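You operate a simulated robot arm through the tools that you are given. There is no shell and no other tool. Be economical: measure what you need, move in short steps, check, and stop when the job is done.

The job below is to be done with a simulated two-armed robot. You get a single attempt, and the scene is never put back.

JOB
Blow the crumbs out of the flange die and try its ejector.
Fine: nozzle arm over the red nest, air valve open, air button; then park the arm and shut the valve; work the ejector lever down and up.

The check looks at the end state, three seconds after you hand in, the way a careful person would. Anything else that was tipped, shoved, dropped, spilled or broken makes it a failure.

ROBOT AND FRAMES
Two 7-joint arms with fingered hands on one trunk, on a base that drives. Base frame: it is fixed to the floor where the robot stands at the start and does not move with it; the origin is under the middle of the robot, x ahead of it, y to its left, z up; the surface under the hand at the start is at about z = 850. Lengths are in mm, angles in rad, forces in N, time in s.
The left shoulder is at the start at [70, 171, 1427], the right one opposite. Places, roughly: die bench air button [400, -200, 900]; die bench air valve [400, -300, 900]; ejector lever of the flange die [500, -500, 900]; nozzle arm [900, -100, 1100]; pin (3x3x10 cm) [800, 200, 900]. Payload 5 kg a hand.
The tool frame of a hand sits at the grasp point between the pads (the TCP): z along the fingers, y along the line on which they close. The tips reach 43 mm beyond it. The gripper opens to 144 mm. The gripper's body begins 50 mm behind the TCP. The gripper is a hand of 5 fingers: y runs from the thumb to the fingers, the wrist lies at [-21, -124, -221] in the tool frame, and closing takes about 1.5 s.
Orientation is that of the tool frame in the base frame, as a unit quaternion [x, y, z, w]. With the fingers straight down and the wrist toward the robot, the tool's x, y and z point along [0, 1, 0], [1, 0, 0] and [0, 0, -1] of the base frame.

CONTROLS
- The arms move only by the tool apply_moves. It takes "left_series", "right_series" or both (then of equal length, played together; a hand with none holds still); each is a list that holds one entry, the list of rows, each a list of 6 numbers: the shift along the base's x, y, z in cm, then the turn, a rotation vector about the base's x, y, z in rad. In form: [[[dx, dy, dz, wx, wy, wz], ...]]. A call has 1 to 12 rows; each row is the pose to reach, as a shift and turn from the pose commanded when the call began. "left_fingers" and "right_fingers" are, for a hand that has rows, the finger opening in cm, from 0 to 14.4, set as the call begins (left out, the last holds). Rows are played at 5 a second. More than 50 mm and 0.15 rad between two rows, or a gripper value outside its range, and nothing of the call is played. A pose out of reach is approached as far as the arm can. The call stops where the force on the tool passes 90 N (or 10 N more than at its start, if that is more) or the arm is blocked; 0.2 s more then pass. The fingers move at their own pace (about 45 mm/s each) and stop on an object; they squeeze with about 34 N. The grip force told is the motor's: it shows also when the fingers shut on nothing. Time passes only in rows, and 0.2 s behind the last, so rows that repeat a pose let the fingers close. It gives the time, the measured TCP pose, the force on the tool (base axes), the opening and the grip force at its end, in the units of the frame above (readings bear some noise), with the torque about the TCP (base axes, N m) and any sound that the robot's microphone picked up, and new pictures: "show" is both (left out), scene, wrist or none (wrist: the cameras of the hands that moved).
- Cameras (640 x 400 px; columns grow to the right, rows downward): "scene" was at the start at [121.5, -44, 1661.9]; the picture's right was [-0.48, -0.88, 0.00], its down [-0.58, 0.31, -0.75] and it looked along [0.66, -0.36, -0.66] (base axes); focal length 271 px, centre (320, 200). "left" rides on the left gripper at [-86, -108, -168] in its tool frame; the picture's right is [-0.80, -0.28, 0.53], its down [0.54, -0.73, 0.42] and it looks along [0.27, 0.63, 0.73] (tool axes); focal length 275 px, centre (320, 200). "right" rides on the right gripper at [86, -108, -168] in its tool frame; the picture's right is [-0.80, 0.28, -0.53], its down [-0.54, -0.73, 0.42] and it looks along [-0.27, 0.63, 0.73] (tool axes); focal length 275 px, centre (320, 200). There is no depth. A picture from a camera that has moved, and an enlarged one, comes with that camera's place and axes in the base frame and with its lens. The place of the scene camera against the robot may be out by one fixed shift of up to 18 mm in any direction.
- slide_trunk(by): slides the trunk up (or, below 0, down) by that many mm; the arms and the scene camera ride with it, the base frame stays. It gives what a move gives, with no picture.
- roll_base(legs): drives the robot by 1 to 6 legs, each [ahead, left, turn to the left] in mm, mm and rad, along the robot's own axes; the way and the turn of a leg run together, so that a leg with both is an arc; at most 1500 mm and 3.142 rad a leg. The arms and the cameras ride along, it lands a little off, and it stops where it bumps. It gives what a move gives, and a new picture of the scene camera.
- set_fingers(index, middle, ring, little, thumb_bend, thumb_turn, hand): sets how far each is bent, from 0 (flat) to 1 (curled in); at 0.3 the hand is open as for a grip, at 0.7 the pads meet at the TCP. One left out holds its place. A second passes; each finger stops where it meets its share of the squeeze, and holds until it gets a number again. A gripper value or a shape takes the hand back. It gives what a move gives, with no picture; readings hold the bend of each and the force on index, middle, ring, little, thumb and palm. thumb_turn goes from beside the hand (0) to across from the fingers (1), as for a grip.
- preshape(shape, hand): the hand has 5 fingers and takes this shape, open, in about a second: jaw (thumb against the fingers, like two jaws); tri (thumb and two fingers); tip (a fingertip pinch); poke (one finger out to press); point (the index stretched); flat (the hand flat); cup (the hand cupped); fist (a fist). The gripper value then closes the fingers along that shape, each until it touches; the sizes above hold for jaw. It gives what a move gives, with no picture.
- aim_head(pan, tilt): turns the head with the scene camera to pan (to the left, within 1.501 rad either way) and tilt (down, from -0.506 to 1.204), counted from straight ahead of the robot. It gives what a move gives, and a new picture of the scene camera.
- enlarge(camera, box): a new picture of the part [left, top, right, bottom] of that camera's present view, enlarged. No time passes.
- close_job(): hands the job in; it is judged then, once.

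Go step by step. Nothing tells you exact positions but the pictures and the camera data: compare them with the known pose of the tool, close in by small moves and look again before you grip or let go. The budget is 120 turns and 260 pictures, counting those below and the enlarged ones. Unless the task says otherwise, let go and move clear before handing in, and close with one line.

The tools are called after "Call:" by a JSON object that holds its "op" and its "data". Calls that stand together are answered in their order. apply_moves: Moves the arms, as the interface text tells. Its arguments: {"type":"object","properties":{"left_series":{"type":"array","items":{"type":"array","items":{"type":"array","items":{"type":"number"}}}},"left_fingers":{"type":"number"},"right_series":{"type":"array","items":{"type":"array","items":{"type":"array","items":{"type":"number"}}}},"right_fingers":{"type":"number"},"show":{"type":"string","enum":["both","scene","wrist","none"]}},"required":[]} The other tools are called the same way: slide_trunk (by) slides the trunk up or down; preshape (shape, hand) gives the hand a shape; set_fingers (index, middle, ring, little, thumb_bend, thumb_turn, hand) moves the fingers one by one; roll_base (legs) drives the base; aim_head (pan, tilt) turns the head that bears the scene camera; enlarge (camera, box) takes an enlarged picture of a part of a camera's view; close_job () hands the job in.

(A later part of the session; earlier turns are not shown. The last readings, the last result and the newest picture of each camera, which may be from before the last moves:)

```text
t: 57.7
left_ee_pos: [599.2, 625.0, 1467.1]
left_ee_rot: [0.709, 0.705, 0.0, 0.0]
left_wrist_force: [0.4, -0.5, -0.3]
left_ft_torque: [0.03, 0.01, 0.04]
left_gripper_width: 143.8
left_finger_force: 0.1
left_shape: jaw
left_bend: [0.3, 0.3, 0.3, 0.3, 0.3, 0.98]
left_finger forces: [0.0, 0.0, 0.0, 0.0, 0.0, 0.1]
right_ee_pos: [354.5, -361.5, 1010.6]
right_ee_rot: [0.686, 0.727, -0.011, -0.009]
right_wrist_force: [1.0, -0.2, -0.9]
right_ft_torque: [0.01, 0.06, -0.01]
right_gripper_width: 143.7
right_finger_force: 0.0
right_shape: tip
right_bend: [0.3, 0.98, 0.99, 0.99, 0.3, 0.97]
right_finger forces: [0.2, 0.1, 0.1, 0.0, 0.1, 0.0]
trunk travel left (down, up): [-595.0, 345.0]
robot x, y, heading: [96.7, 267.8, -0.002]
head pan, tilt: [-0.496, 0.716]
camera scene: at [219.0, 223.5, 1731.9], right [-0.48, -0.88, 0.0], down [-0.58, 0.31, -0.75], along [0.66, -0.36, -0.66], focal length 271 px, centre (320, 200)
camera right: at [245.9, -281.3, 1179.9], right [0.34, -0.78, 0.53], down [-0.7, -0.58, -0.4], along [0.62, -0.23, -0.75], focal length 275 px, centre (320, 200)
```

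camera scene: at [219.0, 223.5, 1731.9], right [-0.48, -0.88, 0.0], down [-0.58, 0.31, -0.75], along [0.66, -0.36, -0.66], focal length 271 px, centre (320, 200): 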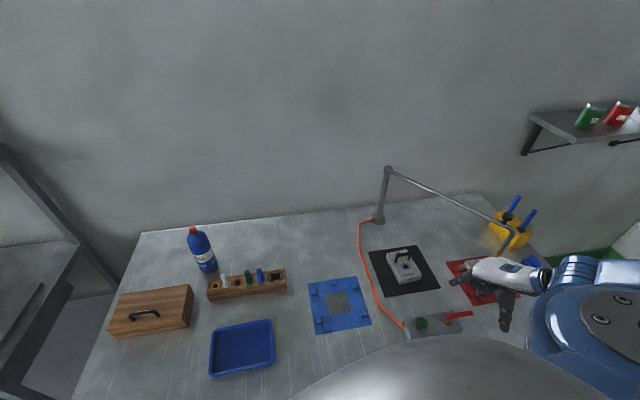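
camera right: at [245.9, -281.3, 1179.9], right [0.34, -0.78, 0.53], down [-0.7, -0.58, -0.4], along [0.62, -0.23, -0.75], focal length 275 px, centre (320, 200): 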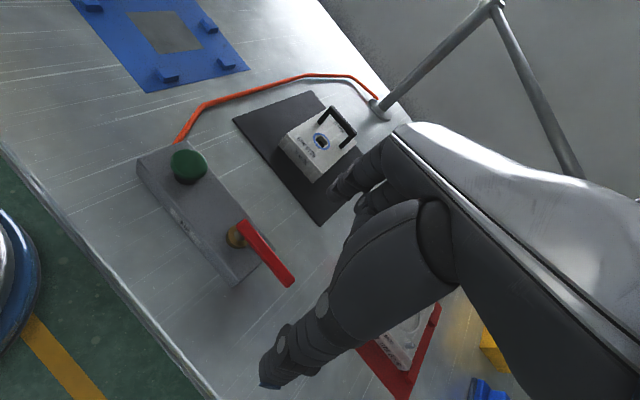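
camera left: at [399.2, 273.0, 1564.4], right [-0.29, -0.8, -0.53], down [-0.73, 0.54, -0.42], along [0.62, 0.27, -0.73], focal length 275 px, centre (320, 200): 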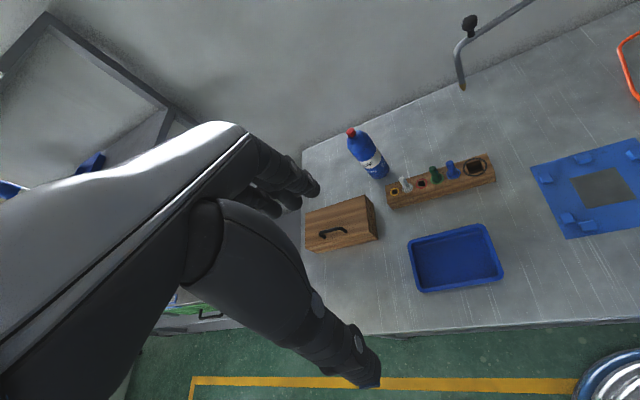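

The handle is under the grasp point. I descend to z 936 with open fingers, then narrow to 3.5 cm.

Call:
{"op": "apply_moves", "data": {"right_series": [[[0, 0, -3, 0, 0, 0], [0, 0, -6, 0, 0, 0], [0, 0, -7.4, 0, 0, 0], [0, 0, -7.4, 0, 0, 0]]], "show": "none"}}

Call:
{"op": "apply_moves", "data": {"right_series": [[[0, 0, 0, 0, 0, 0], [0, 0, 0, 0, 0, 0], [0, 0, 0, 0, 0, 0], [0, 0, 0, 0, 0, 0], [0, 0, 0, 0, 0, 0], [0, 0, 0, 0, 0, 0], [0, 0, 0, 0, 0, 0]]], "right_fingers": 3.5, "show": "wrist"}}

Call:
{"op": "enlarge", "data": {"camera": "scene", "box": [400, 240, 560, 350]}}

```text
t: 58.7
left_ee_pos: [598.5, 624.2, 1467.6]
left_ee_rot: [0.708, 0.706, 0.0, 0.0]
left_wrist_force: [0.3, -0.1, -0.3]
left_ft_torque: [0.01, 0.01, 0.01]
left_gripper_width: 143.7
left_finger_force: 0.1
left_shape: jaw
left_bend: [0.3, 0.3, 0.3, 0.3, 0.3, 0.98]
left_finger forces: [0.0, 0.0, 0.0, 0.0, 0.0, 0.0]
right_ee_pos: [355.5, -362.3, 938.8]
right_ee_rot: [0.687, 0.727, -0.01, -0.008]
right_wrist_force: [-0.1, -0.8, 0.4]
right_ft_torque: [-0.02, 0.03, -0.04]
right_gripper_width: 144.1
right_finger_force: 0.0
right_shape: tip
right_bend: [0.3, 0.98, 0.99, 0.99, 0.3, 0.97]
right_finger forces: [0.0, 0.0, 0.0, 0.1, 0.1, 0.1]
trunk travel left (down, up): [-595.0, 345.0]
robot x, y, heading: [98.6, 267.3, -0.004]
head pan, tilt: [-0.496, 0.716]
```

```text
t: 60.3
left_ee_pos: [600.2, 623.5, 1468.0]
left_ee_rot: [0.708, 0.706, 0.0, 0.0]
left_wrist_force: [0.2, 1.0, -0.1]
left_ft_torque: [-0.01, 0.03, -0.03]
left_gripper_width: 143.7
left_finger_force: 0.1
left_shape: jaw
left_bend: [0.3, 0.3, 0.3, 0.3, 0.3, 0.98]
left_finger forces: [0.1, 0.1, 0.1, 0.1, 0.0, 0.0]
right_ee_pos: [355.0, -362.2, 939.1]
right_ee_rot: [0.686, 0.727, -0.01, -0.009]
right_wrist_force: [-0.2, -0.3, 0.1]
right_ft_torque: [0.02, 0.0, 0.03]
right_gripper_width: 35.9
right_finger_force: 0.2
right_shape: tip
right_bend: [0.73, 0.98, 0.99, 0.99, 0.74, 1.0]
right_finger forces: [0.0, 0.0, 0.1, 0.0, 0.0, 0.0]
trunk travel left (down, up): [-595.0, 345.0]
robot x, y, heading: [97.2, 269.1, -0.007]
head pan, tilt: [-0.496, 0.716]
camera right: at [245.4, -282.0, 1107.9], right [0.34, -0.78, 0.53], down [-0.7, -0.58, -0.4], along [0.62, -0.23, -0.75], focal length 275 px, centre (320, 200)
```

right: 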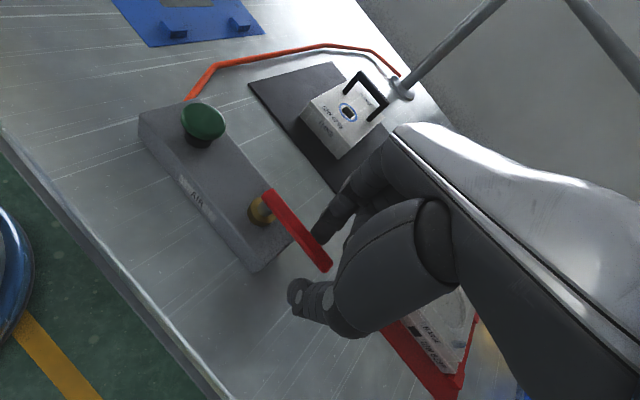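

```text
3.64 times, centred on (480, 295) of scene
camera zoom: at [218.5, 222.8, 1732.0], right [-0.48, -0.88, 0.0], down [-0.58, 0.31, -0.75], along [0.66, -0.36, -0.66], focal length 987 px, centre (-262, -146)
```

zoom: 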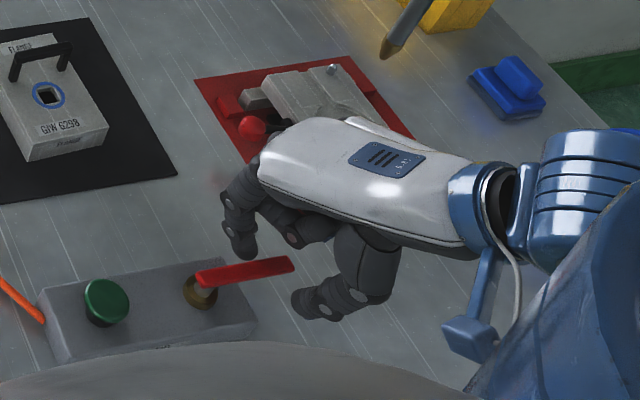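

Thumb and index straddle the handle. I move 13 mm toward the pivot and 12 mm down, then try a gentle swing toward the wall side (+x) and read the force.

Call:
{"op": "apply_moves", "data": {"right_series": [[[0.3, 0.6, -0.6, 0, 0, 0], [0.5, 1.2, -1.2, 0, 0, 0], [0.5, 1.2, -1.2, 0, 0, 0]]], "show": "none"}}

Call:
{"op": "apply_moves", "data": {"right_series": [[[0.6, 0, 0, 0, 0, 0.03], [1.2, -0.1, 0, 0, 0, 0.06], [1.8, -0.3, 0, 0, 0, 0.1], [2.4, -0.4, 0, 0, 0, 0.15], [2.4, -0.4, 0, 0, 0, 0.15]]], "show": "wrist"}}

Call:
{"op": "enlarge", "data": {"camera": "scene", "box": [400, 240, 560, 350]}}

```text
t: 61.1
left_ee_pos: [598.7, 624.4, 1467.1]
left_ee_rot: [0.708, 0.706, 0.0, 0.001]
left_wrist_force: [-0.1, 0.1, -0.6]
left_ft_torque: [0.0, -0.02, 0.0]
left_gripper_width: 143.7
left_finger_force: 0.1
left_shape: jaw
left_bend: [0.3, 0.3, 0.3, 0.3, 0.3, 0.98]
left_finger forces: [0.0, 0.1, 0.0, 0.1, 0.0, 0.0]
right_ee_pos: [359.6, -350.3, 929.6]
right_ee_rot: [0.685, 0.728, -0.01, -0.007]
right_wrist_force: [2.4, -6.4, 20.8]
right_ft_torque: [-0.19, -0.67, -0.21]
right_gripper_width: 36.1
right_finger_force: 0.1
right_shape: tip
right_bend: [0.73, 0.98, 0.99, 0.99, 0.74, 1.0]
right_finger forces: [20.9, 0.0, 0.0, 0.0, 0.0, 0.0]
trunk travel left (down, up): [-595.0, 345.0]
robot x, y, heading: [98.1, 264.9, -0.007]
head pan, tilt: [-0.496, 0.716]
```

```text
t: 62.3
left_ee_pos: [597.3, 625.9, 1467.4]
left_ee_rot: [0.708, 0.706, 0.001, 0.0]
left_wrist_force: [-0.5, 0.8, 0.6]
left_ft_torque: [0.0, -0.03, -0.05]
left_gripper_width: 144.1
left_finger_force: 0.1
left_shape: jaw
left_bend: [0.3, 0.3, 0.3, 0.3, 0.3, 0.98]
left_finger forces: [0.1, 0.1, 0.0, 0.0, 0.1, 0.0]
right_ee_pos: [382.2, -351.3, 926.2]
right_ee_rot: [0.63, 0.776, -0.012, -0.008]
right_wrist_force: [-10.6, 3.3, 12.5]
right_ft_torque: [0.16, 0.2, -0.13]
right_gripper_width: 35.8
right_finger_force: 0.0
right_shape: tip
right_bend: [0.74, 0.98, 0.99, 0.99, 0.73, 1.0]
right_finger forces: [12.0, 0.0, 0.0, 0.1, 6.6, 0.0]
trunk travel left (down, up): [-595.0, 345.0]
robot x, y, heading: [93.5, 266.3, -0.003]
head pan, tilt: [-0.496, 0.716]
camera right: at [261.9, -289.1, 1095.0], right [0.46, -0.72, 0.53], down [-0.61, -0.68, -0.4], along [0.65, -0.14, -0.75], focal length 275 px, centre (320, 200)
```

right: 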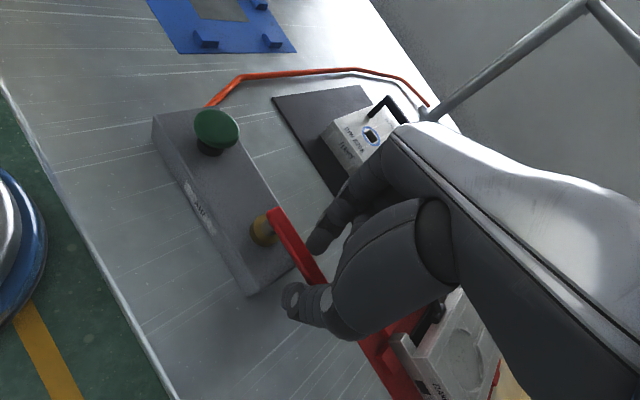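

```text
3.64 times, centred on (480, 295) of scene
camera zoom: at [215.9, 224.9, 1732.1], right [-0.48, -0.88, 0.0], down [-0.58, 0.31, -0.76], along [0.66, -0.36, -0.65], focal length 987 px, centre (-262, -146)
```

zoom: 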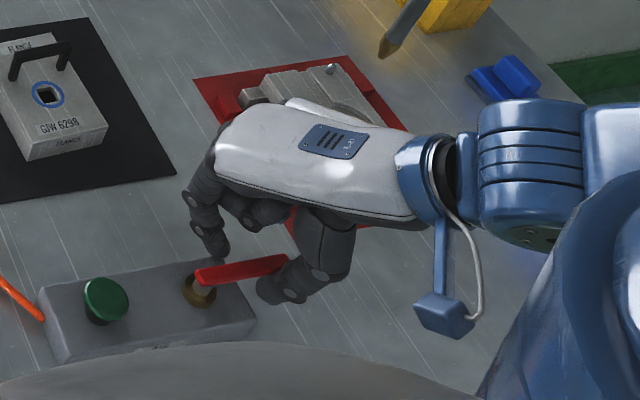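

The handle began to move, with the index touching something below. I raise 4 mm and continue along the arc about the pivot in small steps.

Call:
{"op": "apply_moves", "data": {"right_series": [[[0.3, 0.1, 0.4, 0, 0, 0.06], [0.8, 0.2, 0.5, 0, 0, 0.15], [1.3, 0.4, 0.5, 0, 0, 0.25], [1.8, 0.65, 0.5, 0, 0, 0.37], [2.3, 0.95, 0.5, 0, 0, 0.5], [2.3, 0.95, 0.5, 0, 0, 0.5]]], "show": "wrist"}}

Call:
{"op": "enlarge", "data": {"camera": "scene", "box": [400, 240, 560, 350]}}

```text
t: 63.7
left_ee_pos: [599.5, 622.7, 1468.3]
left_ee_rot: [0.707, 0.707, 0.001, 0.0]
left_wrist_force: [-0.7, -0.2, 0.1]
left_ft_torque: [0.05, -0.02, 0.05]
left_gripper_width: 144.2
left_finger_force: 0.0
left_shape: jaw
left_bend: [0.3, 0.3, 0.3, 0.3, 0.3, 0.98]
left_finger forces: [0.0, 0.1, 0.0, 0.0, 0.0, 0.1]
right_ee_pos: [409.9, -346.5, 930.7]
right_ee_rot: [0.417, 0.909, -0.011, -0.005]
right_wrist_force: [-0.5, 0.2, -0.7]
right_ft_torque: [0.04, -0.06, -0.03]
right_gripper_width: 34.6
right_finger_force: 0.0
right_shape: tip
right_bend: [0.73, 0.98, 0.99, 0.99, 0.74, 1.0]
right_finger forces: [0.0, 0.1, 0.1, 0.0, 0.1, 0.1]
trunk travel left (down, up): [-595.0, 345.0]
robot x, y, heading: [99.0, 265.2, -0.001]
head pan, tilt: [-0.496, 0.716]
camera right: at [274.4, -348.6, 1098.4], right [0.74, -0.41, 0.53], down [-0.2, -0.89, -0.41], along [0.64, 0.19, -0.75], focal length 275 px, centre (320, 200)
```

right: 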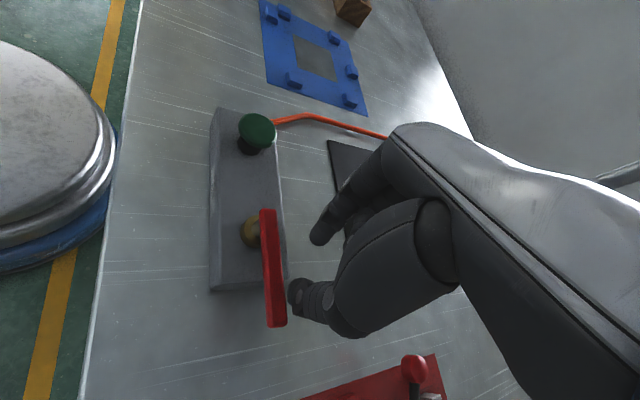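

```text
3.64 times, centred on (480, 295) of scene
camera zoom: at [219.1, 220.3, 1732.0], right [-0.48, -0.88, 0.0], down [-0.58, 0.31, -0.75], along [0.66, -0.36, -0.66], focal length 987 px, centre (-262, -146)
```

zoom: 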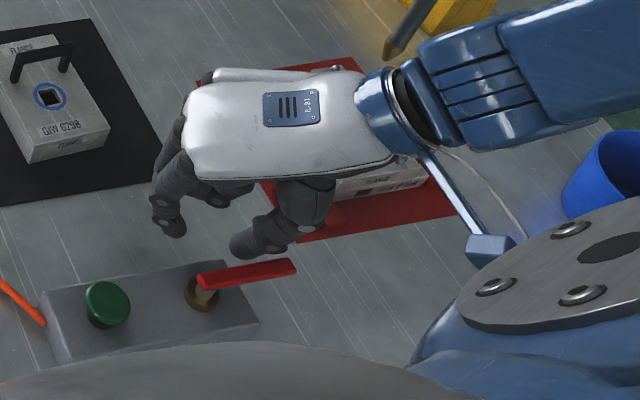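

The thumb slid over the handle, so the grip was too high and too close to the box. The handle lies at z ~905. I'll grip its overhanging end properly: lift, open, go to (353, -371) and turn back to about -0.2 yaw.

Call:
{"op": "apply_moves", "data": {"right_series": [[[0, 0, 3, 0, 0, 0], [-0.5, -0.2, 6, 0, 0, -0.13], [-1.5, -0.7, 6, 0, 0, -0.27], [-2.5, -1.2, 6, 0, 0, -0.41], [-3.5, -1.7, 6, 0, 0, -0.55], [-4.5, -2.2, 6, 0, 0, -0.69], [-5.6, -2.5, 6, 0, 0, -0.83], [-5.6, -2.5, 6, 0, 0, -0.97], [-5.6, -2.5, 6, 0, 0, -1.07], [-5.6, -2.5, 6, 0, 0, -1.07]]], "right_fingers": 9, "show": "wrist"}}

```text
t: 65.9
left_ee_pos: [600.1, 621.6, 1467.5]
left_ee_rot: [0.708, 0.706, 0.001, -0.001]
left_wrist_force: [0.7, -1.3, 0.3]
left_ft_torque: [0.02, 0.01, -0.01]
left_gripper_width: 144.0
left_finger_force: 0.1
left_shape: jaw
left_bend: [0.3, 0.3, 0.3, 0.3, 0.3, 0.98]
left_finger forces: [0.0, 0.1, 0.0, 0.1, 0.0, 0.0]
right_ee_pos: [350.9, -369.5, 987.8]
right_ee_rot: [0.823, 0.567, -0.008, -0.01]
right_wrist_force: [0.0, 0.6, -0.5]
right_ft_torque: [0.02, 0.01, -0.01]
right_gripper_width: 90.1
right_finger_force: 0.2
right_shape: tip
right_bend: [0.29, 0.98, 0.99, 0.99, 0.64, 1.0]
right_finger forces: [0.0, 0.0, 0.0, 0.1, 0.1, 0.1]
trunk travel left (down, up): [-595.0, 345.0]
robot x, y, heading: [96.1, 266.7, -0.006]
head pan, tilt: [-0.496, 0.716]
camera right: at [284.3, -253.0, 1157.1], right [0.0, -0.85, 0.53], down [-0.88, -0.24, -0.4], along [0.47, -0.47, -0.75], focal length 275 px, centre (320, 200)
```

right: 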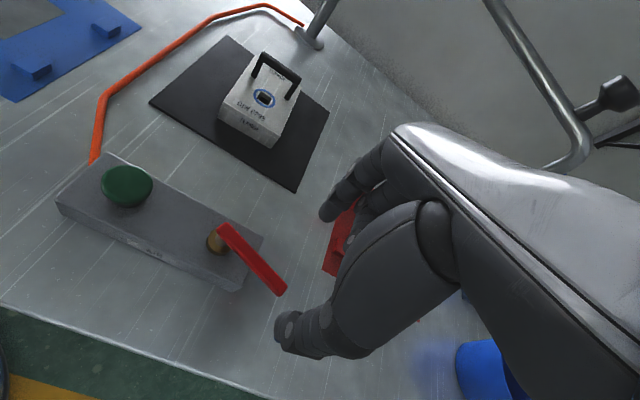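

The handle now seems rotated a bit toward the robot, probably nudged as the fingers opened. I verify in the scene view.

Call:
{"op": "enlarge", "data": {"camera": "scene", "box": [390, 270, 510, 350]}}

Call:
{"op": "enlarge", "data": {"camera": "right", "box": [60, 140, 340, 340]}}

```text
5.00 times, centred on (450, 310) of scene
camera zoom: at [218.6, 220.3, 1731.8], right [-0.48, -0.88, 0.0], down [-0.58, 0.31, -0.75], along [0.66, -0.36, -0.66], focal length 1357 px, centre (-330, -350)
```

zoom: 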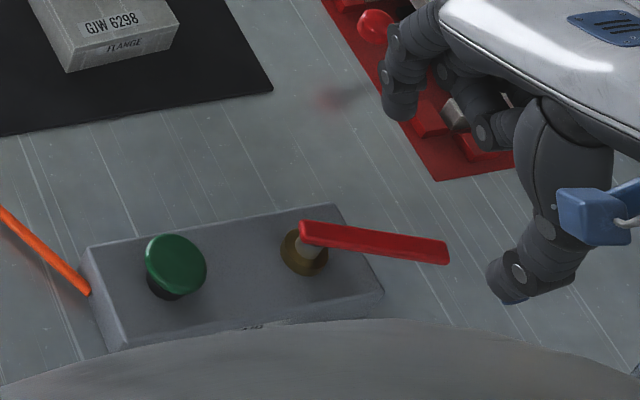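

```text
2.00 times, centred on (200, 240) of right
camera zoom: at [284.3, -253.0, 1157.1], right [0.0, -0.85, 0.53], down [-0.88, -0.24, -0.4], along [0.47, -0.47, -0.75], focal length 551 px, centre (560, 120)
```

zoom: 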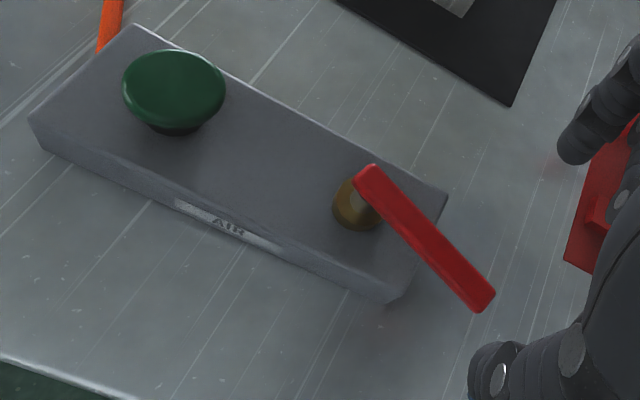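

It did turn toward the robot, so that direction is free. I close the pinch to form a stick, go behind the handle end at about (360, -378), and lower it beside the handle beyond the box end.

Call:
{"op": "apply_moves", "data": {"right_series": [[[0.5, -0.4, 0, 0, 0, 0], [0.9, -0.9, 0, 0, 0, 0], [0.9, -0.9, 0, 0, 0, 0], [0.9, -0.9, 0, 0, 0, 0], [0.9, -0.9, 0, 0, 0, 0], [0.9, -0.9, 0, 0, 0, 0], [0.9, -0.9, -3, 0, 0, 0], [0.9, -0.9, -5.5, 0, 0, 0], [0.9, -0.9, -7.3, 0, 0, 0], [0.9, -0.9, -7.3, 0, 0, 0]]], "right_fingers": 0, "show": "wrist"}}

Call:
{"op": "enlarge", "data": {"camera": "scene", "box": [390, 270, 510, 350]}}

```text
t: 68.1
left_ee_pos: [601.3, 623.5, 1467.5]
left_ee_rot: [0.708, 0.706, 0.0, -0.001]
left_wrist_force: [0.4, -0.5, -1.1]
left_ft_torque: [0.0, 0.01, -0.01]
left_gripper_width: 143.8
left_finger_force: 0.0
left_shape: jaw
left_bend: [0.3, 0.3, 0.3, 0.3, 0.3, 0.98]
left_finger forces: [0.0, 0.0, 0.0, 0.0, 0.0, 0.0]
right_ee_pos: [361.2, -380.0, 915.9]
right_ee_rot: [0.823, 0.568, -0.008, -0.01]
right_wrist_force: [0.3, 0.1, -0.5]
right_ft_torque: [0.02, 0.03, -0.03]
right_gripper_width: 0.0
right_finger_force: 34.1
right_shape: tip
right_bend: [0.7, 1.0, 1.0, 1.0, 0.59, 1.0]
right_finger forces: [0.0, 0.0, 0.0, 0.0, 0.1, 0.0]
trunk travel left (down, up): [-595.0, 345.0]
robot x, y, heading: [101.6, 266.2, -0.001]
head pan, tilt: [-0.496, 0.716]
camera right: at [293.4, -262.7, 1085.9], right [0.0, -0.85, 0.53], down [-0.88, -0.25, -0.4], along [0.47, -0.47, -0.75], focal length 275 px, centre (320, 200)
```

right: 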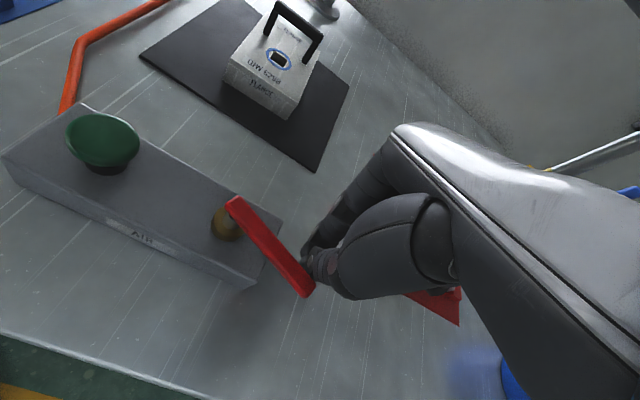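

```text
5.00 times, centred on (450, 310) of scene
camera zoom: at [219.7, 222.7, 1731.8], right [-0.48, -0.88, 0.0], down [-0.58, 0.31, -0.75], along [0.66, -0.36, -0.66], focal length 1357 px, centre (-330, -350)
```

zoom: 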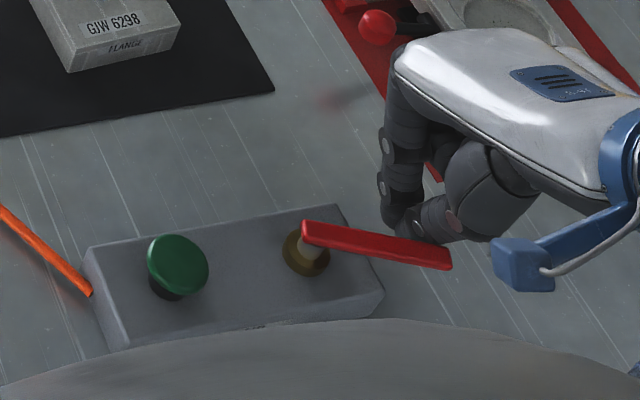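

The stick is right behind the handle. I push it along the arc toward the robot side, with the force cut-off as guard.

Call:
{"op": "apply_moves", "data": {"right_series": [[[-1.2, 1.2, 0, 0, 0, 0], [-2.1, 1.6, 0, 0, 0, 0], [-2.9, 2.1, 0, 0, 0, 0], [-3.6, 2.7, 0, 0, 0, 0], [-4.2, 3.3, 0, 0, 0, 0], [-4.7, 4.0, 0, 0, 0, 0], [-5.1, 4.8, 0, 0, 0, 0], [-5.4, 5.7, 0, 0, 0, 0], [-5.6, 6.6, 0, 0, 0, 0]]], "show": "wrist"}}

Call:
{"op": "enlarge", "data": {"camera": "scene", "box": [390, 270, 510, 350]}}

```text
t: 70.1
left_ee_pos: [600.8, 623.9, 1467.4]
left_ee_rot: [0.709, 0.706, 0.0, -0.001]
left_wrist_force: [0.4, 0.1, -0.2]
left_ft_torque: [0.0, -0.02, 0.04]
left_gripper_width: 143.9
left_finger_force: 0.1
left_shape: jaw
left_bend: [0.3, 0.3, 0.3, 0.3, 0.3, 0.98]
left_finger forces: [0.0, 0.0, 0.0, 0.1, 0.1, 0.0]
right_ee_pos: [302.6, -313.1, 917.4]
right_ee_rot: [0.823, 0.568, -0.009, -0.01]
right_wrist_force: [0.4, 0.3, -1.2]
right_ft_torque: [-0.03, -0.01, -0.04]
right_gripper_width: 0.2
right_finger_force: 33.9
right_shape: tip
right_bend: [0.7, 1.0, 1.0, 1.0, 0.59, 1.0]
right_finger forces: [0.2, 0.0, 0.0, 0.0, 0.1, 0.0]
trunk travel left (down, up): [-595.0, 345.0]
robot x, y, heading: [96.1, 265.7, -0.008]
head pan, tilt: [-0.496, 0.716]
camera right: at [236.4, -194.7, 1086.6], right [0.0, -0.85, 0.53], down [-0.88, -0.25, -0.4], along [0.47, -0.47, -0.75], focal length 275 px, centre (320, 200)
```

right: 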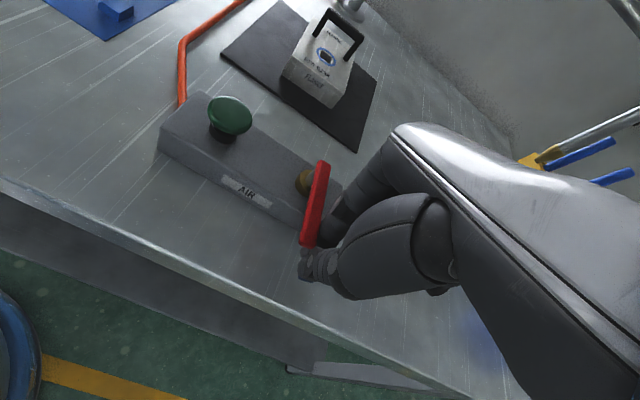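

```text
5.00 times, centred on (450, 310) of scene
camera zoom: at [219.1, 222.8, 1731.9], right [-0.48, -0.88, 0.0], down [-0.58, 0.31, -0.75], along [0.66, -0.36, -0.66], focal length 1357 px, centre (-330, -350)
```

zoom: 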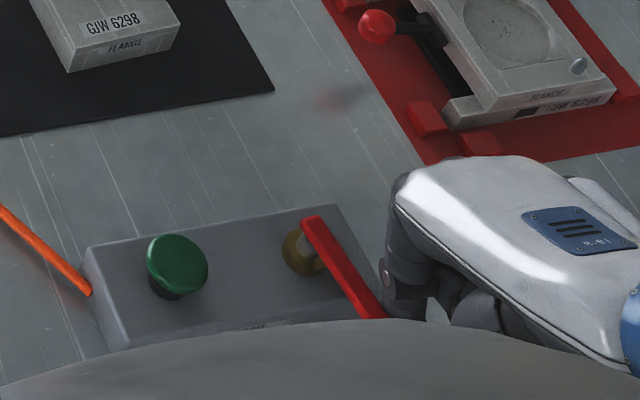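

The handle turns freely and now points almost straight at the robot. I continue gently to its stop.

Call:
{"op": "apply_moves", "data": {"right_series": [[[-0.1, 0.6, 0, 0, 0, 0], [-0.1, 1.1, 0, 0, 0, 0], [-0.1, 1.6, 0, 0, 0, 0], [0, 2.1, 0, 0, 0, 0]]], "show": "wrist"}}

```text
t: 71.1
left_ee_pos: [598.5, 617.3, 1470.8]
left_ee_rot: [0.709, 0.705, 0.002, -0.001]
left_wrist_force: [-0.2, -1.2, 0.4]
left_ft_torque: [0.01, 0.0, 0.01]
left_gripper_width: 143.9
left_finger_force: 0.2
left_shape: jaw
left_bend: [0.3, 0.3, 0.3, 0.3, 0.3, 0.98]
left_finger forces: [0.1, 0.0, 0.0, 0.0, 0.0, 0.0]
right_ee_pos: [303.3, -300.6, 916.2]
right_ee_rot: [0.825, 0.565, -0.008, -0.007]
right_wrist_force: [-9.4, -45.9, 21.7]
right_ft_torque: [0.23, -0.52, -0.99]
right_gripper_width: 0.0
right_finger_force: 34.0
right_shape: tip
right_bend: [0.7, 1.0, 1.0, 1.0, 0.59, 1.0]
right_finger forces: [48.4, 0.1, 0.0, 0.0, 0.1, 0.0]
trunk travel left (down, up): [-595.0, 345.0]
robot x, y, heading: [97.6, 266.4, -0.008]
head pan, tilt: [-0.496, 0.716]
camera right: at [235.9, -181.2, 1083.5], right [-0.01, -0.85, 0.53], down [-0.88, -0.24, -0.4], along [0.47, -0.47, -0.74], focal length 275 px, centre (320, 200)
```

right: 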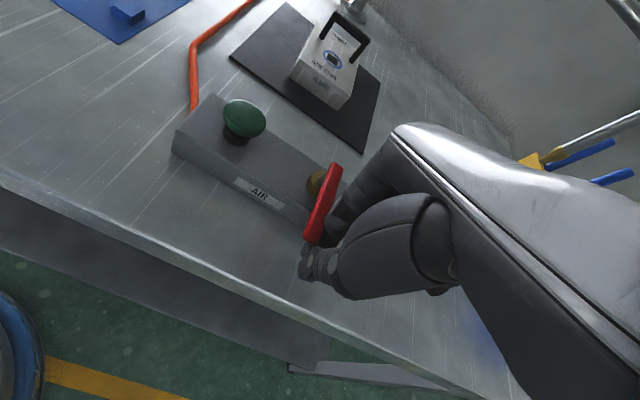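

It reached the stop, so the valve is open. I back off, lift, and go above the green button at (405, -218).

Call:
{"op": "apply_moves", "data": {"right_series": [[[-0.2, -1.5, 0, 0, 0, 0], [-0.2, -1.5, 4, 0, 0, 0], [-0.2, -1.5, 8, 0, 0, 0], [2.2, 1, 8, 0, 0, 0.1], [5, 3.5, 8, 0, 0, 0.2], [7.6, 6, 8, 0, 0, 0.3], [10.2, 8.2, 7, 0, 0, 0.36], [10.2, 8.2, 5, 0, 0, 0.36], [10.2, 8.2, 5, 0, 0, 0.36]]], "show": "both"}}

Call:
{"op": "enlarge", "data": {"camera": "scene", "box": [370, 250, 500, 350]}}

```text
t: 73.1
left_ee_pos: [598.1, 623.5, 1466.9]
left_ee_rot: [0.708, 0.706, 0.001, 0.0]
left_wrist_force: [-0.2, 0.9, -0.6]
left_ft_torque: [-0.03, -0.04, 0.01]
left_gripper_width: 143.8
left_finger_force: 0.1
left_shape: jaw
left_bend: [0.3, 0.3, 0.3, 0.3, 0.3, 0.98]
left_finger forces: [0.0, 0.0, 0.1, 0.0, 0.0, 0.0]
right_ee_pos: [405.9, -207.4, 965.4]
right_ee_rot: [0.707, 0.707, -0.009, -0.007]
right_wrist_force: [0.6, -0.2, -0.2]
right_ft_torque: [-0.03, -0.01, 0.04]
right_gripper_width: 0.0
right_finger_force: 34.1
right_shape: tip
right_bend: [0.7, 1.0, 1.0, 1.0, 0.59, 1.0]
right_finger forces: [0.0, 0.0, 0.0, 0.0, 0.0, 0.0]
trunk travel left (down, up): [-595.0, 345.0]
robot x, y, heading: [100.9, 265.4, -0.003]
head pan, tilt: [-0.496, 0.716]
camera scene: at [217.0, 223.3, 1732.1], right [-0.48, -0.88, 0.0], down [-0.58, 0.31, -0.76], along [0.66, -0.36, -0.66], focal length 271 px, centre (320, 200)
camera right: at [301.8, -121.8, 1135.9], right [0.3, -0.8, 0.53], down [-0.74, -0.54, -0.4], along [0.61, -0.27, -0.75], focal length 275 px, centre (320, 200)
```

scene: 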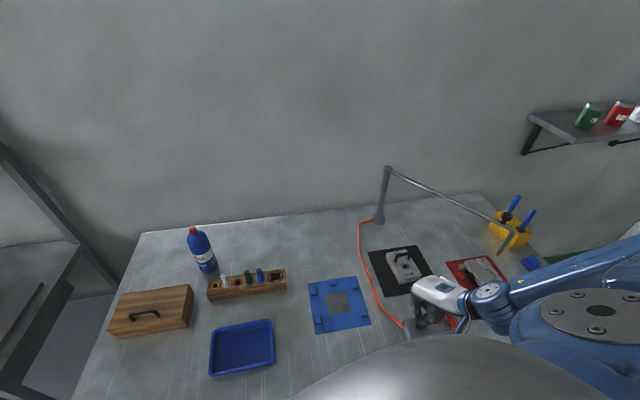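
right: 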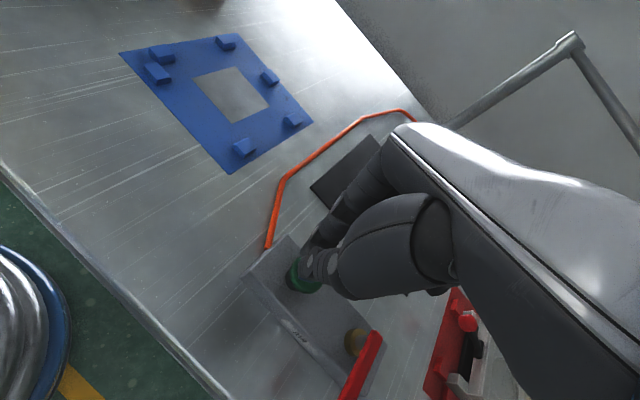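

```text
4.00 times, centred on (435, 300) of scene
camera zoom: at [217.0, 223.3, 1732.1], right [-0.48, -0.88, 0.0], down [-0.58, 0.31, -0.76], along [0.66, -0.36, -0.66], focal length 1086 px, centre (-140, -200)
```

zoom: 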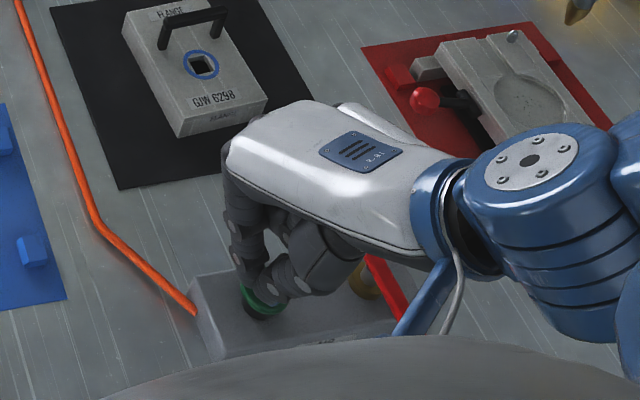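

The stick is nearly over the button. I shift by (-5, -9) mm and descend in small steps until contact.

Call:
{"op": "apply_moves", "data": {"right_series": [[[-0.5, -0.9, 0, 0, 0, 0], [-0.5, -0.9, -1, 0, 0, 0], [-0.5, -0.9, -1.8, 0, 0, 0], [-0.5, -0.9, -2.4, 0, 0, 0]]], "show": "wrist"}}

```text
t: 74.1
left_ee_pos: [596.3, 626.2, 1469.3]
left_ee_rot: [0.709, 0.706, 0.0, 0.002]
left_wrist_force: [-0.4, -0.4, -0.2]
left_ft_torque: [-0.04, -0.02, 0.01]
left_gripper_width: 143.9
left_finger_force: 0.0
left_shape: jaw
left_bend: [0.3, 0.3, 0.3, 0.3, 0.3, 0.98]
left_finger forces: [0.0, 0.0, 0.1, 0.0, 0.0, 0.0]
right_ee_pos: [402.6, -218.8, 945.7]
right_ee_rot: [0.708, 0.706, -0.008, -0.004]
right_wrist_force: [3.6, -7.4, 39.5]
right_ft_torque: [-0.12, -0.59, -0.1]
right_gripper_width: 0.0
right_finger_force: 34.3
right_shape: tip
right_bend: [0.7, 1.0, 1.0, 1.0, 0.59, 1.0]
right_finger forces: [76.2, 0.0, 0.0, 0.1, 0.0, 0.1]
trunk travel left (down, up): [-595.0, 345.0]
robot x, y, heading: [93.0, 265.7, -0.003]
head pan, tilt: [-0.496, 0.716]
heard: click
camera right: at [297.1, -131.2, 1113.7], right [0.29, -0.79, 0.53], down [-0.73, -0.54, -0.41], along [0.61, -0.27, -0.74], focal length 275 px, centre (320, 200)
```

right: 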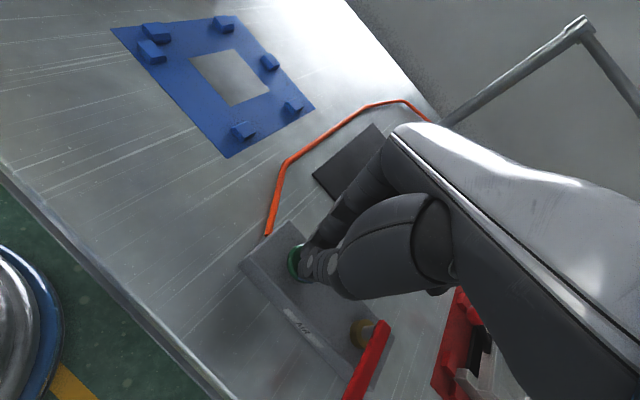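

A click is heard and the button is pressed. I hold it about two seconds and look at the crumbs.

Call:
{"op": "apply_moves", "data": {"right_series": [[[0, 0, 0, 0, 0, 0], [0, 0, 0, 0, 0, 0], [0, 0, 0, 0, 0, 0], [0, 0, 0, 0, 0, 0], [0, 0, 0, 0, 0, 0], [0, 0, 0, 0, 0, 0], [0, 0, 0, 0, 0, 0], [0, 0, 0, 0, 0, 0], [0, 0, 0, 0, 0, 0], [0, 0, 0, 0, 0, 0]]], "show": "none"}}

Call:
{"op": "enlarge", "data": {"camera": "scene", "box": [440, 220, 540, 300]}}

```text
t: 76.3
left_ee_pos: [598.4, 625.1, 1466.8]
left_ee_rot: [0.708, 0.706, -0.001, 0.001]
left_wrist_force: [-0.3, 0.1, -0.4]
left_ft_torque: [0.04, 0.04, -0.02]
left_gripper_width: 143.8
left_finger_force: 0.0
left_shape: jaw
left_bend: [0.3, 0.3, 0.3, 0.3, 0.3, 0.98]
left_finger forces: [0.0, 0.0, 0.0, 0.0, 0.1, 0.1]
right_ee_pos: [401.5, -217.4, 944.4]
right_ee_rot: [0.707, 0.707, -0.009, -0.007]
right_wrist_force: [8.1, -11.7, 53.8]
right_ft_torque: [-0.21, -0.96, -0.2]
right_gripper_width: 0.0
right_finger_force: 33.8
right_shape: tip
right_bend: [0.7, 1.0, 1.0, 1.0, 0.59, 1.0]
right_finger forces: [89.5, 0.1, 0.0, 0.0, 0.0, 0.0]
trunk travel left (down, up): [-595.0, 345.0]
robot x, y, heading: [99.6, 268.7, -0.005]
head pan, tilt: [-0.496, 0.716]
```

```text
5.00 times, centred on (490, 260) of scene
camera zoom: at [216.6, 225.8, 1732.3], right [-0.48, -0.88, 0.0], down [-0.58, 0.31, -0.76], along [0.66, -0.36, -0.65], focal length 1357 px, centre (-530, -100)
```

zoom: 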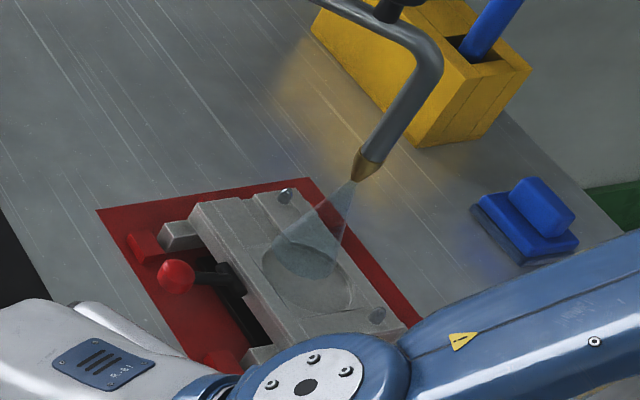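

Air is blowing: a jet shows from the nozzle into the pocket. I hold two seconds more, then release and check the pocket for crumbs.

Call:
{"op": "apply_moves", "data": {"right_series": [[[0, 0, 0, 0, 0, 0], [0, 0, 0, 0, 0, 0], [0, 0, 0, 0, 0, 0], [0, 0, 0, 0, 0, 0], [0, 0, 0, 0, 0, 0], [0, 0, 0, 0, 0, 0], [0, 0, 0, 0, 0, 0], [0, 0, 0, 0, 0, 0], [0, 0, 0, 0, 0, 0], [0, 0, 3, 0, 0, 0], [0, 0, 7, 0, 0, 0], [0, 0, 10, 0, 0, 0]]], "show": "wrist"}}

Call:
{"op": "enlarge", "data": {"camera": "scene", "box": [450, 240, 530, 300]}}

```text
t: 78.9
left_ee_pos: [598.5, 625.8, 1467.2]
left_ee_rot: [0.708, 0.706, 0.0, 0.0]
left_wrist_force: [-0.3, -0.1, -0.6]
left_ft_torque: [-0.02, 0.01, -0.03]
left_gripper_width: 143.5
left_finger_force: 0.0
left_shape: jaw
left_bend: [0.3, 0.3, 0.3, 0.3, 0.3, 0.98]
left_finger forces: [0.1, 0.1, 0.1, 0.1, 0.0, 0.0]
right_ee_pos: [400.8, -218.3, 1044.2]
right_ee_rot: [0.708, 0.706, -0.01, -0.009]
right_wrist_force: [0.7, 0.7, 0.2]
right_ft_torque: [-0.03, 0.05, -0.01]
right_gripper_width: 0.0
right_finger_force: 34.4
right_shape: tip
right_bend: [0.7, 1.0, 1.0, 1.0, 0.59, 1.0]
right_finger forces: [0.0, 0.0, 0.0, 0.0, 0.1, 0.0]
trunk travel left (down, up): [-595.0, 345.0]
robot x, y, heading: [94.7, 268.2, -0.0]
head pan, tilt: [-0.496, 0.716]
camera right: at [296.5, -131.5, 1213.8], right [0.3, -0.8, 0.53], down [-0.74, -0.54, -0.4], along [0.61, -0.27, -0.75], focal length 275 px, centre (320, 200)
```

right: 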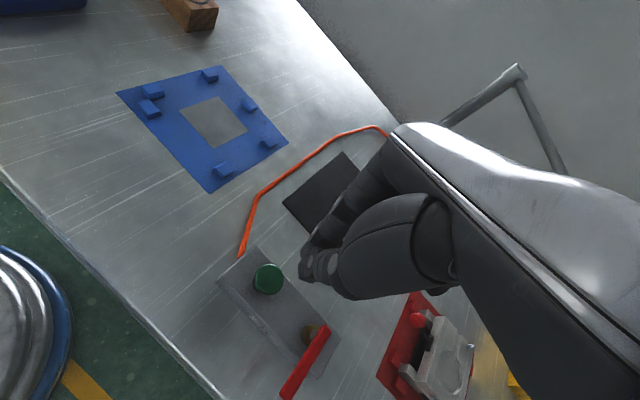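

```text
6.67 times, centred on (490, 270) of scene
camera zoom: at [218.0, 225.0, 1731.8], right [-0.48, -0.88, 0.0], down [-0.58, 0.31, -0.76], along [0.66, -0.36, -0.66], focal length 1810 px, centre (-813, -267)
```

zoom: 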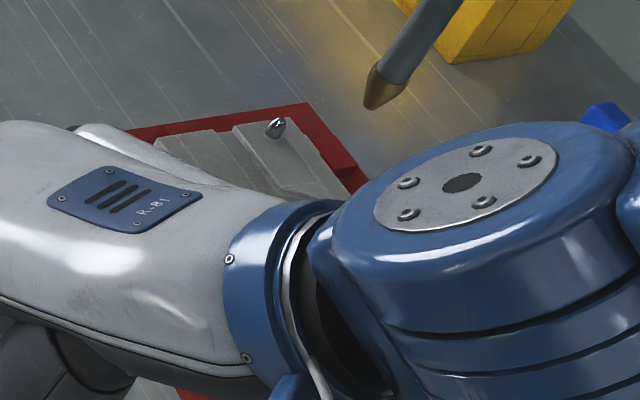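

I raise the hand to clear the view and then check the pocket.

Call:
{"op": "apply_moves", "data": {"right_series": [[[0, 0, 5, 0, 0, 0], [0, 0, 10, 0, 0, 0], [0, 0, 15, 0, 0, 0], [0, 0, 20, 0, 0, 0], [0, 0, 25, 0, 0, 0], [0, 0, 28, 0, 0, 0]]], "show": "wrist"}}

Call:
{"op": "enlarge", "data": {"camera": "scene", "box": [450, 240, 530, 300]}}

Call:
{"op": "enlarge", "data": {"camera": "right", "box": [260, 290, 400, 400]}}

```text
t: 80.3
left_ee_pos: [600.7, 622.7, 1467.1]
left_ee_rot: [0.708, 0.706, 0.001, 0.0]
left_wrist_force: [1.0, -0.4, -0.6]
left_ft_torque: [0.05, 0.03, -0.02]
left_gripper_width: 144.1
left_finger_force: 0.0
left_shape: jaw
left_bend: [0.3, 0.3, 0.3, 0.3, 0.3, 0.98]
left_finger forces: [0.0, 0.0, 0.0, 0.0, 0.1, 0.1]
right_ee_pos: [431.2, -282.9, 1284.0]
right_ee_rot: [0.707, 0.707, -0.009, -0.01]
right_wrist_force: [1.0, -1.4, -0.7]
right_ft_torque: [0.05, -0.03, -0.03]
right_gripper_width: 0.1
right_finger_force: 34.5
right_shape: tip
right_bend: [0.7, 1.0, 1.0, 1.0, 0.59, 1.0]
right_finger forces: [0.0, 0.0, 0.0, 0.0, 0.0, 0.0]
right hand out of reach, approached as far as the arm can: row 1, 2, 3, 4, 5, 6
trunk travel left (down, up): [-595.0, 345.0]
robot x, y, heading: [96.3, 267.9, -0.003]
head pan, tilt: [-0.496, 0.716]
camera right: at [325.6, -197.6, 1453.2], right [0.3, -0.8, 0.52], down [-0.74, -0.54, -0.41], along [0.61, -0.27, -0.75], focal length 275 px, centre (320, 200)
```

right: 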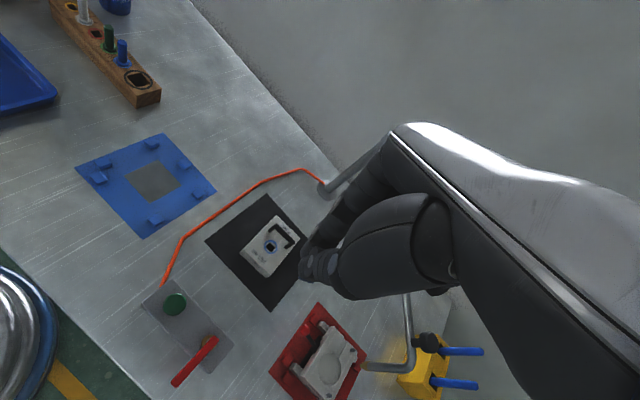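

```text
6.67 times, centred on (490, 270) of scene
camera zoom: at [219.2, 221.3, 1731.8], right [-0.48, -0.88, 0.0], down [-0.58, 0.31, -0.75], along [0.66, -0.36, -0.66], focal length 1810 px, centre (-813, -267)
```

zoom: 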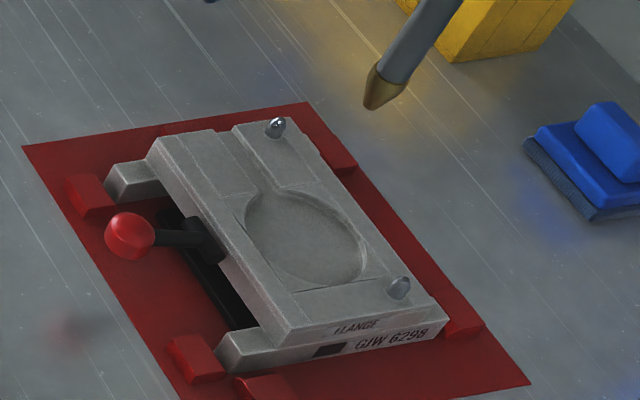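

```text
3.64 times, centred on (330, 345) of right
camera zoom: at [325.6, -197.6, 1453.2], right [0.3, -0.8, 0.52], down [-0.74, -0.54, -0.41], along [0.61, -0.27, -0.75], focal length 1001 px, centre (284, -327)
```

zoom: 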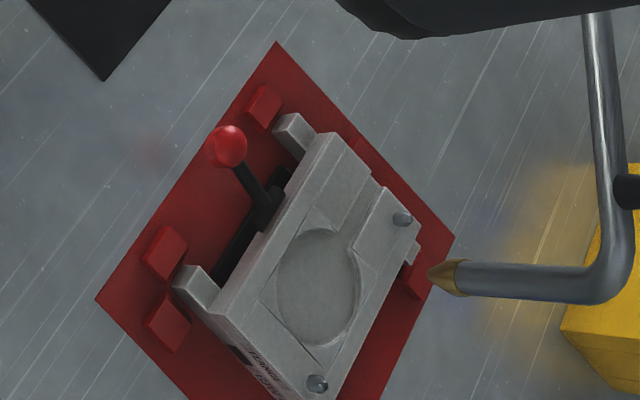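

The pocket is clean. Now the arm goes back to park: I open the jaw and return above the knob near (466, -549) with the earlier yaw of about 1.9.

Call:
{"op": "preshape", "data": {"hand": "right", "shape": "jaw"}}

Call:
{"op": "apply_moves", "data": {"right_series": [[[0.3, -2.2, 1, 0, 0, 0.14], [0.6, -4.4, 2, 0, 0, 0.28], [0.9, -6.6, 3, 0, 0, 0.42], [1.2, -8.8, 4, 0, 0, 0.56], [1.4, -11, 4, 0, 0, 0.7], [1.7, -13.2, 4, 0, 0, 0.84], [2, -15.4, 4, 0, 0, 0.98], [2.3, -17.6, 4, 0, 0, 1.12], [2.6, -19.8, 4, 0, 0, 1.26], [2.9, -22, 4, 0, 0, 1.4], [3.2, -24.2, 4, 0, 0, 1.54], [3.5, -26.6, 4, 0, 0, 1.68]]], "show": "none"}}

Call:
{"op": "apply_moves", "data": {"right_series": [[[0, 0, -2, 0, 0, 0.12], [0, 0, -4, 0, 0, 0.24], [0, 0, -6, 0, 0, 0.24], [0, 0, -6, 0, 0, 0.24]]], "show": "both"}}

```text
t: 81.2
left_ee_pos: [599.9, 624.2, 1468.3]
left_ee_rot: [0.708, 0.706, 0.0, 0.0]
left_wrist_force: [-0.2, -0.4, 0.4]
left_ft_torque: [0.01, 0.02, 0.02]
left_gripper_width: 143.8
left_finger_force: 0.1
left_shape: jaw
left_bend: [0.3, 0.3, 0.3, 0.3, 0.3, 0.98]
left_finger forces: [0.1, 0.1, 0.1, 0.0, 0.0, 0.0]
right_ee_pos: [428.8, -284.1, 1284.8]
right_ee_rot: [0.707, 0.707, -0.008, -0.01]
right_wrist_force: [-0.5, -0.7, 0.2]
right_ft_torque: [-0.01, 0.04, -0.01]
right_gripper_width: 143.7
right_finger_force: 0.0
right_shape: jaw
right_bend: [0.3, 0.3, 0.3, 0.3, 0.3, 0.98]
right_finger forces: [0.1, 0.0, 0.1, 0.1, 0.1, 0.0]
trunk travel left (down, up): [-595.0, 345.0]
robot x, y, heading: [100.0, 265.8, -0.002]
head pan, tilt: [-0.496, 0.716]
```

```text
t: 83.8
left_ee_pos: [601.3, 622.0, 1467.7]
left_ee_rot: [0.709, 0.705, 0.002, 0.0]
left_wrist_force: [0.0, -0.2, 0.2]
left_ft_torque: [0.03, 0.05, 0.01]
left_gripper_width: 144.1
left_finger_force: 0.1
left_shape: jaw
left_bend: [0.3, 0.3, 0.3, 0.3, 0.3, 0.98]
left_finger forces: [0.0, 0.0, 0.0, 0.0, 0.0, 0.1]
right_ee_pos: [463.5, -545.0, 1321.2]
right_ee_rot: [-0.054, 0.998, -0.013, 0.001]
right_wrist_force: [0.6, 0.6, -0.4]
right_ft_torque: [0.03, 0.01, 0.0]
right_gripper_width: 143.6
right_finger_force: 0.0
right_shape: jaw
right_bend: [0.3, 0.3, 0.3, 0.3, 0.3, 0.98]
right_finger forces: [0.1, 0.1, 0.0, 0.0, 0.1, 0.0]
trunk travel left (down, up): [-595.0, 345.0]
robot x, y, heading: [99.4, 267.8, -0.006]
head pan, tilt: [-0.496, 0.716]
```

```text
t: 84.8
left_ee_pos: [599.7, 625.0, 1467.8]
left_ee_rot: [0.708, 0.706, -0.001, 0.0]
left_wrist_force: [-0.2, 0.8, -0.6]
left_ft_torque: [0.0, -0.04, 0.02]
left_gripper_width: 144.0
left_finger_force: 0.1
left_shape: jaw
left_bend: [0.3, 0.3, 0.3, 0.3, 0.3, 0.98]
left_finger forces: [0.0, 0.0, 0.0, 0.1, 0.1, 0.0]
right_ee_pos: [463.1, -543.4, 1262.7]
right_ee_rot: [-0.173, 0.985, -0.013, 0.003]
right_wrist_force: [0.0, -0.5, 0.7]
right_ft_torque: [0.02, 0.0, 0.04]
right_gripper_width: 143.5
right_finger_force: 0.1
right_shape: jaw
right_bend: [0.3, 0.3, 0.3, 0.3, 0.3, 0.98]
right_finger forces: [0.0, 0.0, 0.1, 0.0, 0.0, 0.1]
trunk travel left (down, up): [-595.0, 345.0]
robot x, y, heading: [102.9, 270.2, -0.001]
head pan, tilt: [-0.496, 0.716]
camera scene: at [218.0, 223.6, 1732.0], right [-0.48, -0.88, 0.0], down [-0.58, 0.31, -0.76], along [0.66, -0.36, -0.66], focal length 271 px, centre (320, 200)
camera right: at [417.6, -670.7, 1432.9], right [0.65, 0.55, 0.53], down [0.76, -0.51, -0.4], along [0.05, 0.66, -0.75], focal length 275 px, centre (320, 200)
```

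scene: 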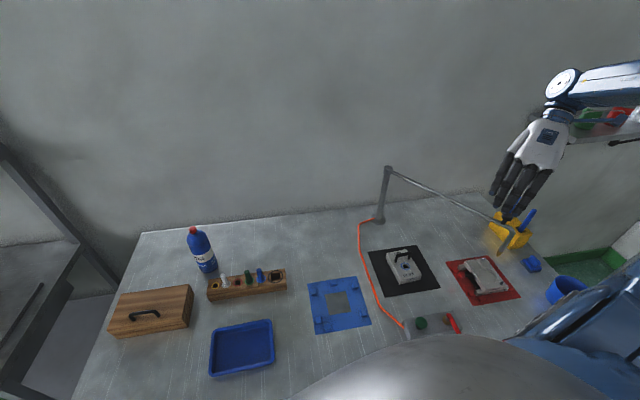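
right: 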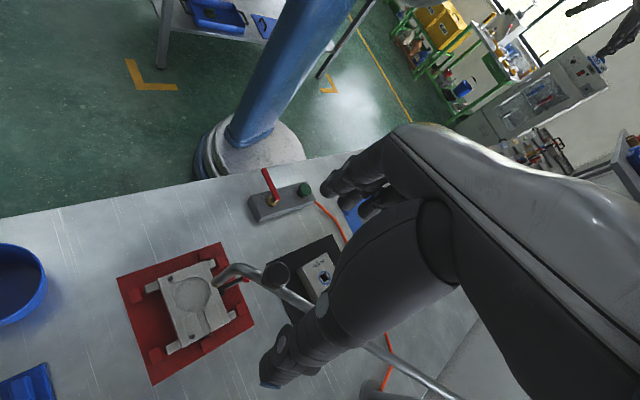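

The knob is right below the grasp point. I lower to z 1172 and grip.

Call:
{"op": "apply_moves", "data": {"right_series": [[[0.1, -0.1, -3, 0, 0, 0], [0.1, -0.1, -6, 0, 0, 0], [0.1, -0.1, -9, 0, 0, 0], [0.1, -0.1, -9, 0, 0, 0]]], "show": "none"}}

Call:
{"op": "apply_moves", "data": {"right_series": [[[0, 0, 0, 0, 0, 0], [0, 0, 0, 0, 0, 0], [0, 0, 0, 0, 0, 0], [0, 0, 0, 0, 0, 0], [0, 0, 0, 0, 0, 0], [0, 0, 0, 0, 0, 0], [0, 0, 0, 0, 0, 0], [0, 0, 0, 0, 0, 0]]], "right_fingers": 0, "show": "wrist"}}

```text
t: 85.8
left_ee_pos: [600.7, 624.3, 1467.7]
left_ee_rot: [0.709, 0.705, 0.0, 0.0]
left_wrist_force: [-1.3, 0.4, 0.5]
left_ft_torque: [0.0, 0.01, 0.0]
left_gripper_width: 143.8
left_finger_force: 0.0
left_shape: jaw
left_bend: [0.3, 0.3, 0.3, 0.3, 0.3, 0.98]
left_finger forces: [0.0, 0.0, 0.0, 0.0, 0.0, 0.1]
right_ee_pos: [465.3, -546.2, 1172.3]
right_ee_rot: [-0.172, 0.985, -0.013, 0.004]
right_wrist_force: [0.4, -0.4, -0.5]
right_ft_torque: [0.03, -0.01, 0.0]
right_gripper_width: 143.7
right_finger_force: 0.2
right_shape: jaw
right_bend: [0.3, 0.3, 0.3, 0.3, 0.3, 0.98]
right_finger forces: [0.1, 0.0, 0.0, 0.0, 0.1, 0.1]
trunk travel left (down, up): [-595.0, 345.0]
robot x, y, heading: [94.6, 267.2, -0.003]
head pan, tilt: [-0.496, 0.716]
```

```text
t: 87.6
left_ee_pos: [599.7, 623.7, 1466.9]
left_ee_rot: [0.708, 0.706, 0.0, 0.0]
left_wrist_force: [0.2, 0.4, 0.6]
left_ft_torque: [-0.06, 0.01, 0.04]
left_gripper_width: 144.0
left_finger_force: 0.0
left_shape: jaw
left_bend: [0.3, 0.3, 0.3, 0.3, 0.3, 0.98]
left_finger forces: [0.0, 0.0, 0.0, 0.1, 0.1, 0.0]
right_ee_pos: [465.5, -545.2, 1172.2]
right_ee_rot: [-0.173, 0.985, -0.012, 0.003]
right_wrist_force: [1.2, -0.4, -4.5]
right_ft_torque: [-0.01, -0.02, -0.04]
right_gripper_width: 10.3
right_finger_force: 15.8
right_shape: jaw
right_bend: [0.72, 0.7, 0.7, 0.7, 0.74, 1.0]
right_finger forces: [7.3, 3.3, 0.0, 0.0, 12.6, 0.0]
trunk travel left (down, up): [-595.0, 345.0]
robot x, y, heading: [97.6, 266.5, -0.005]
head pan, tilt: [-0.496, 0.716]
camera right: at [418.9, -673.4, 1341.9], right [0.65, 0.55, 0.53], down [0.76, -0.51, -0.4], along [0.05, 0.66, -0.75], focal length 275 px, centre (320, 200)
```

right: 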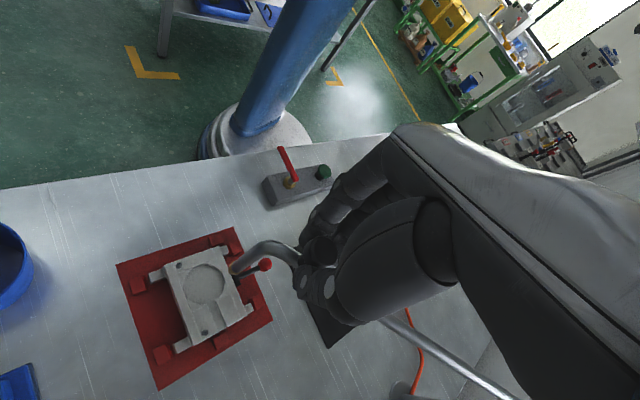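

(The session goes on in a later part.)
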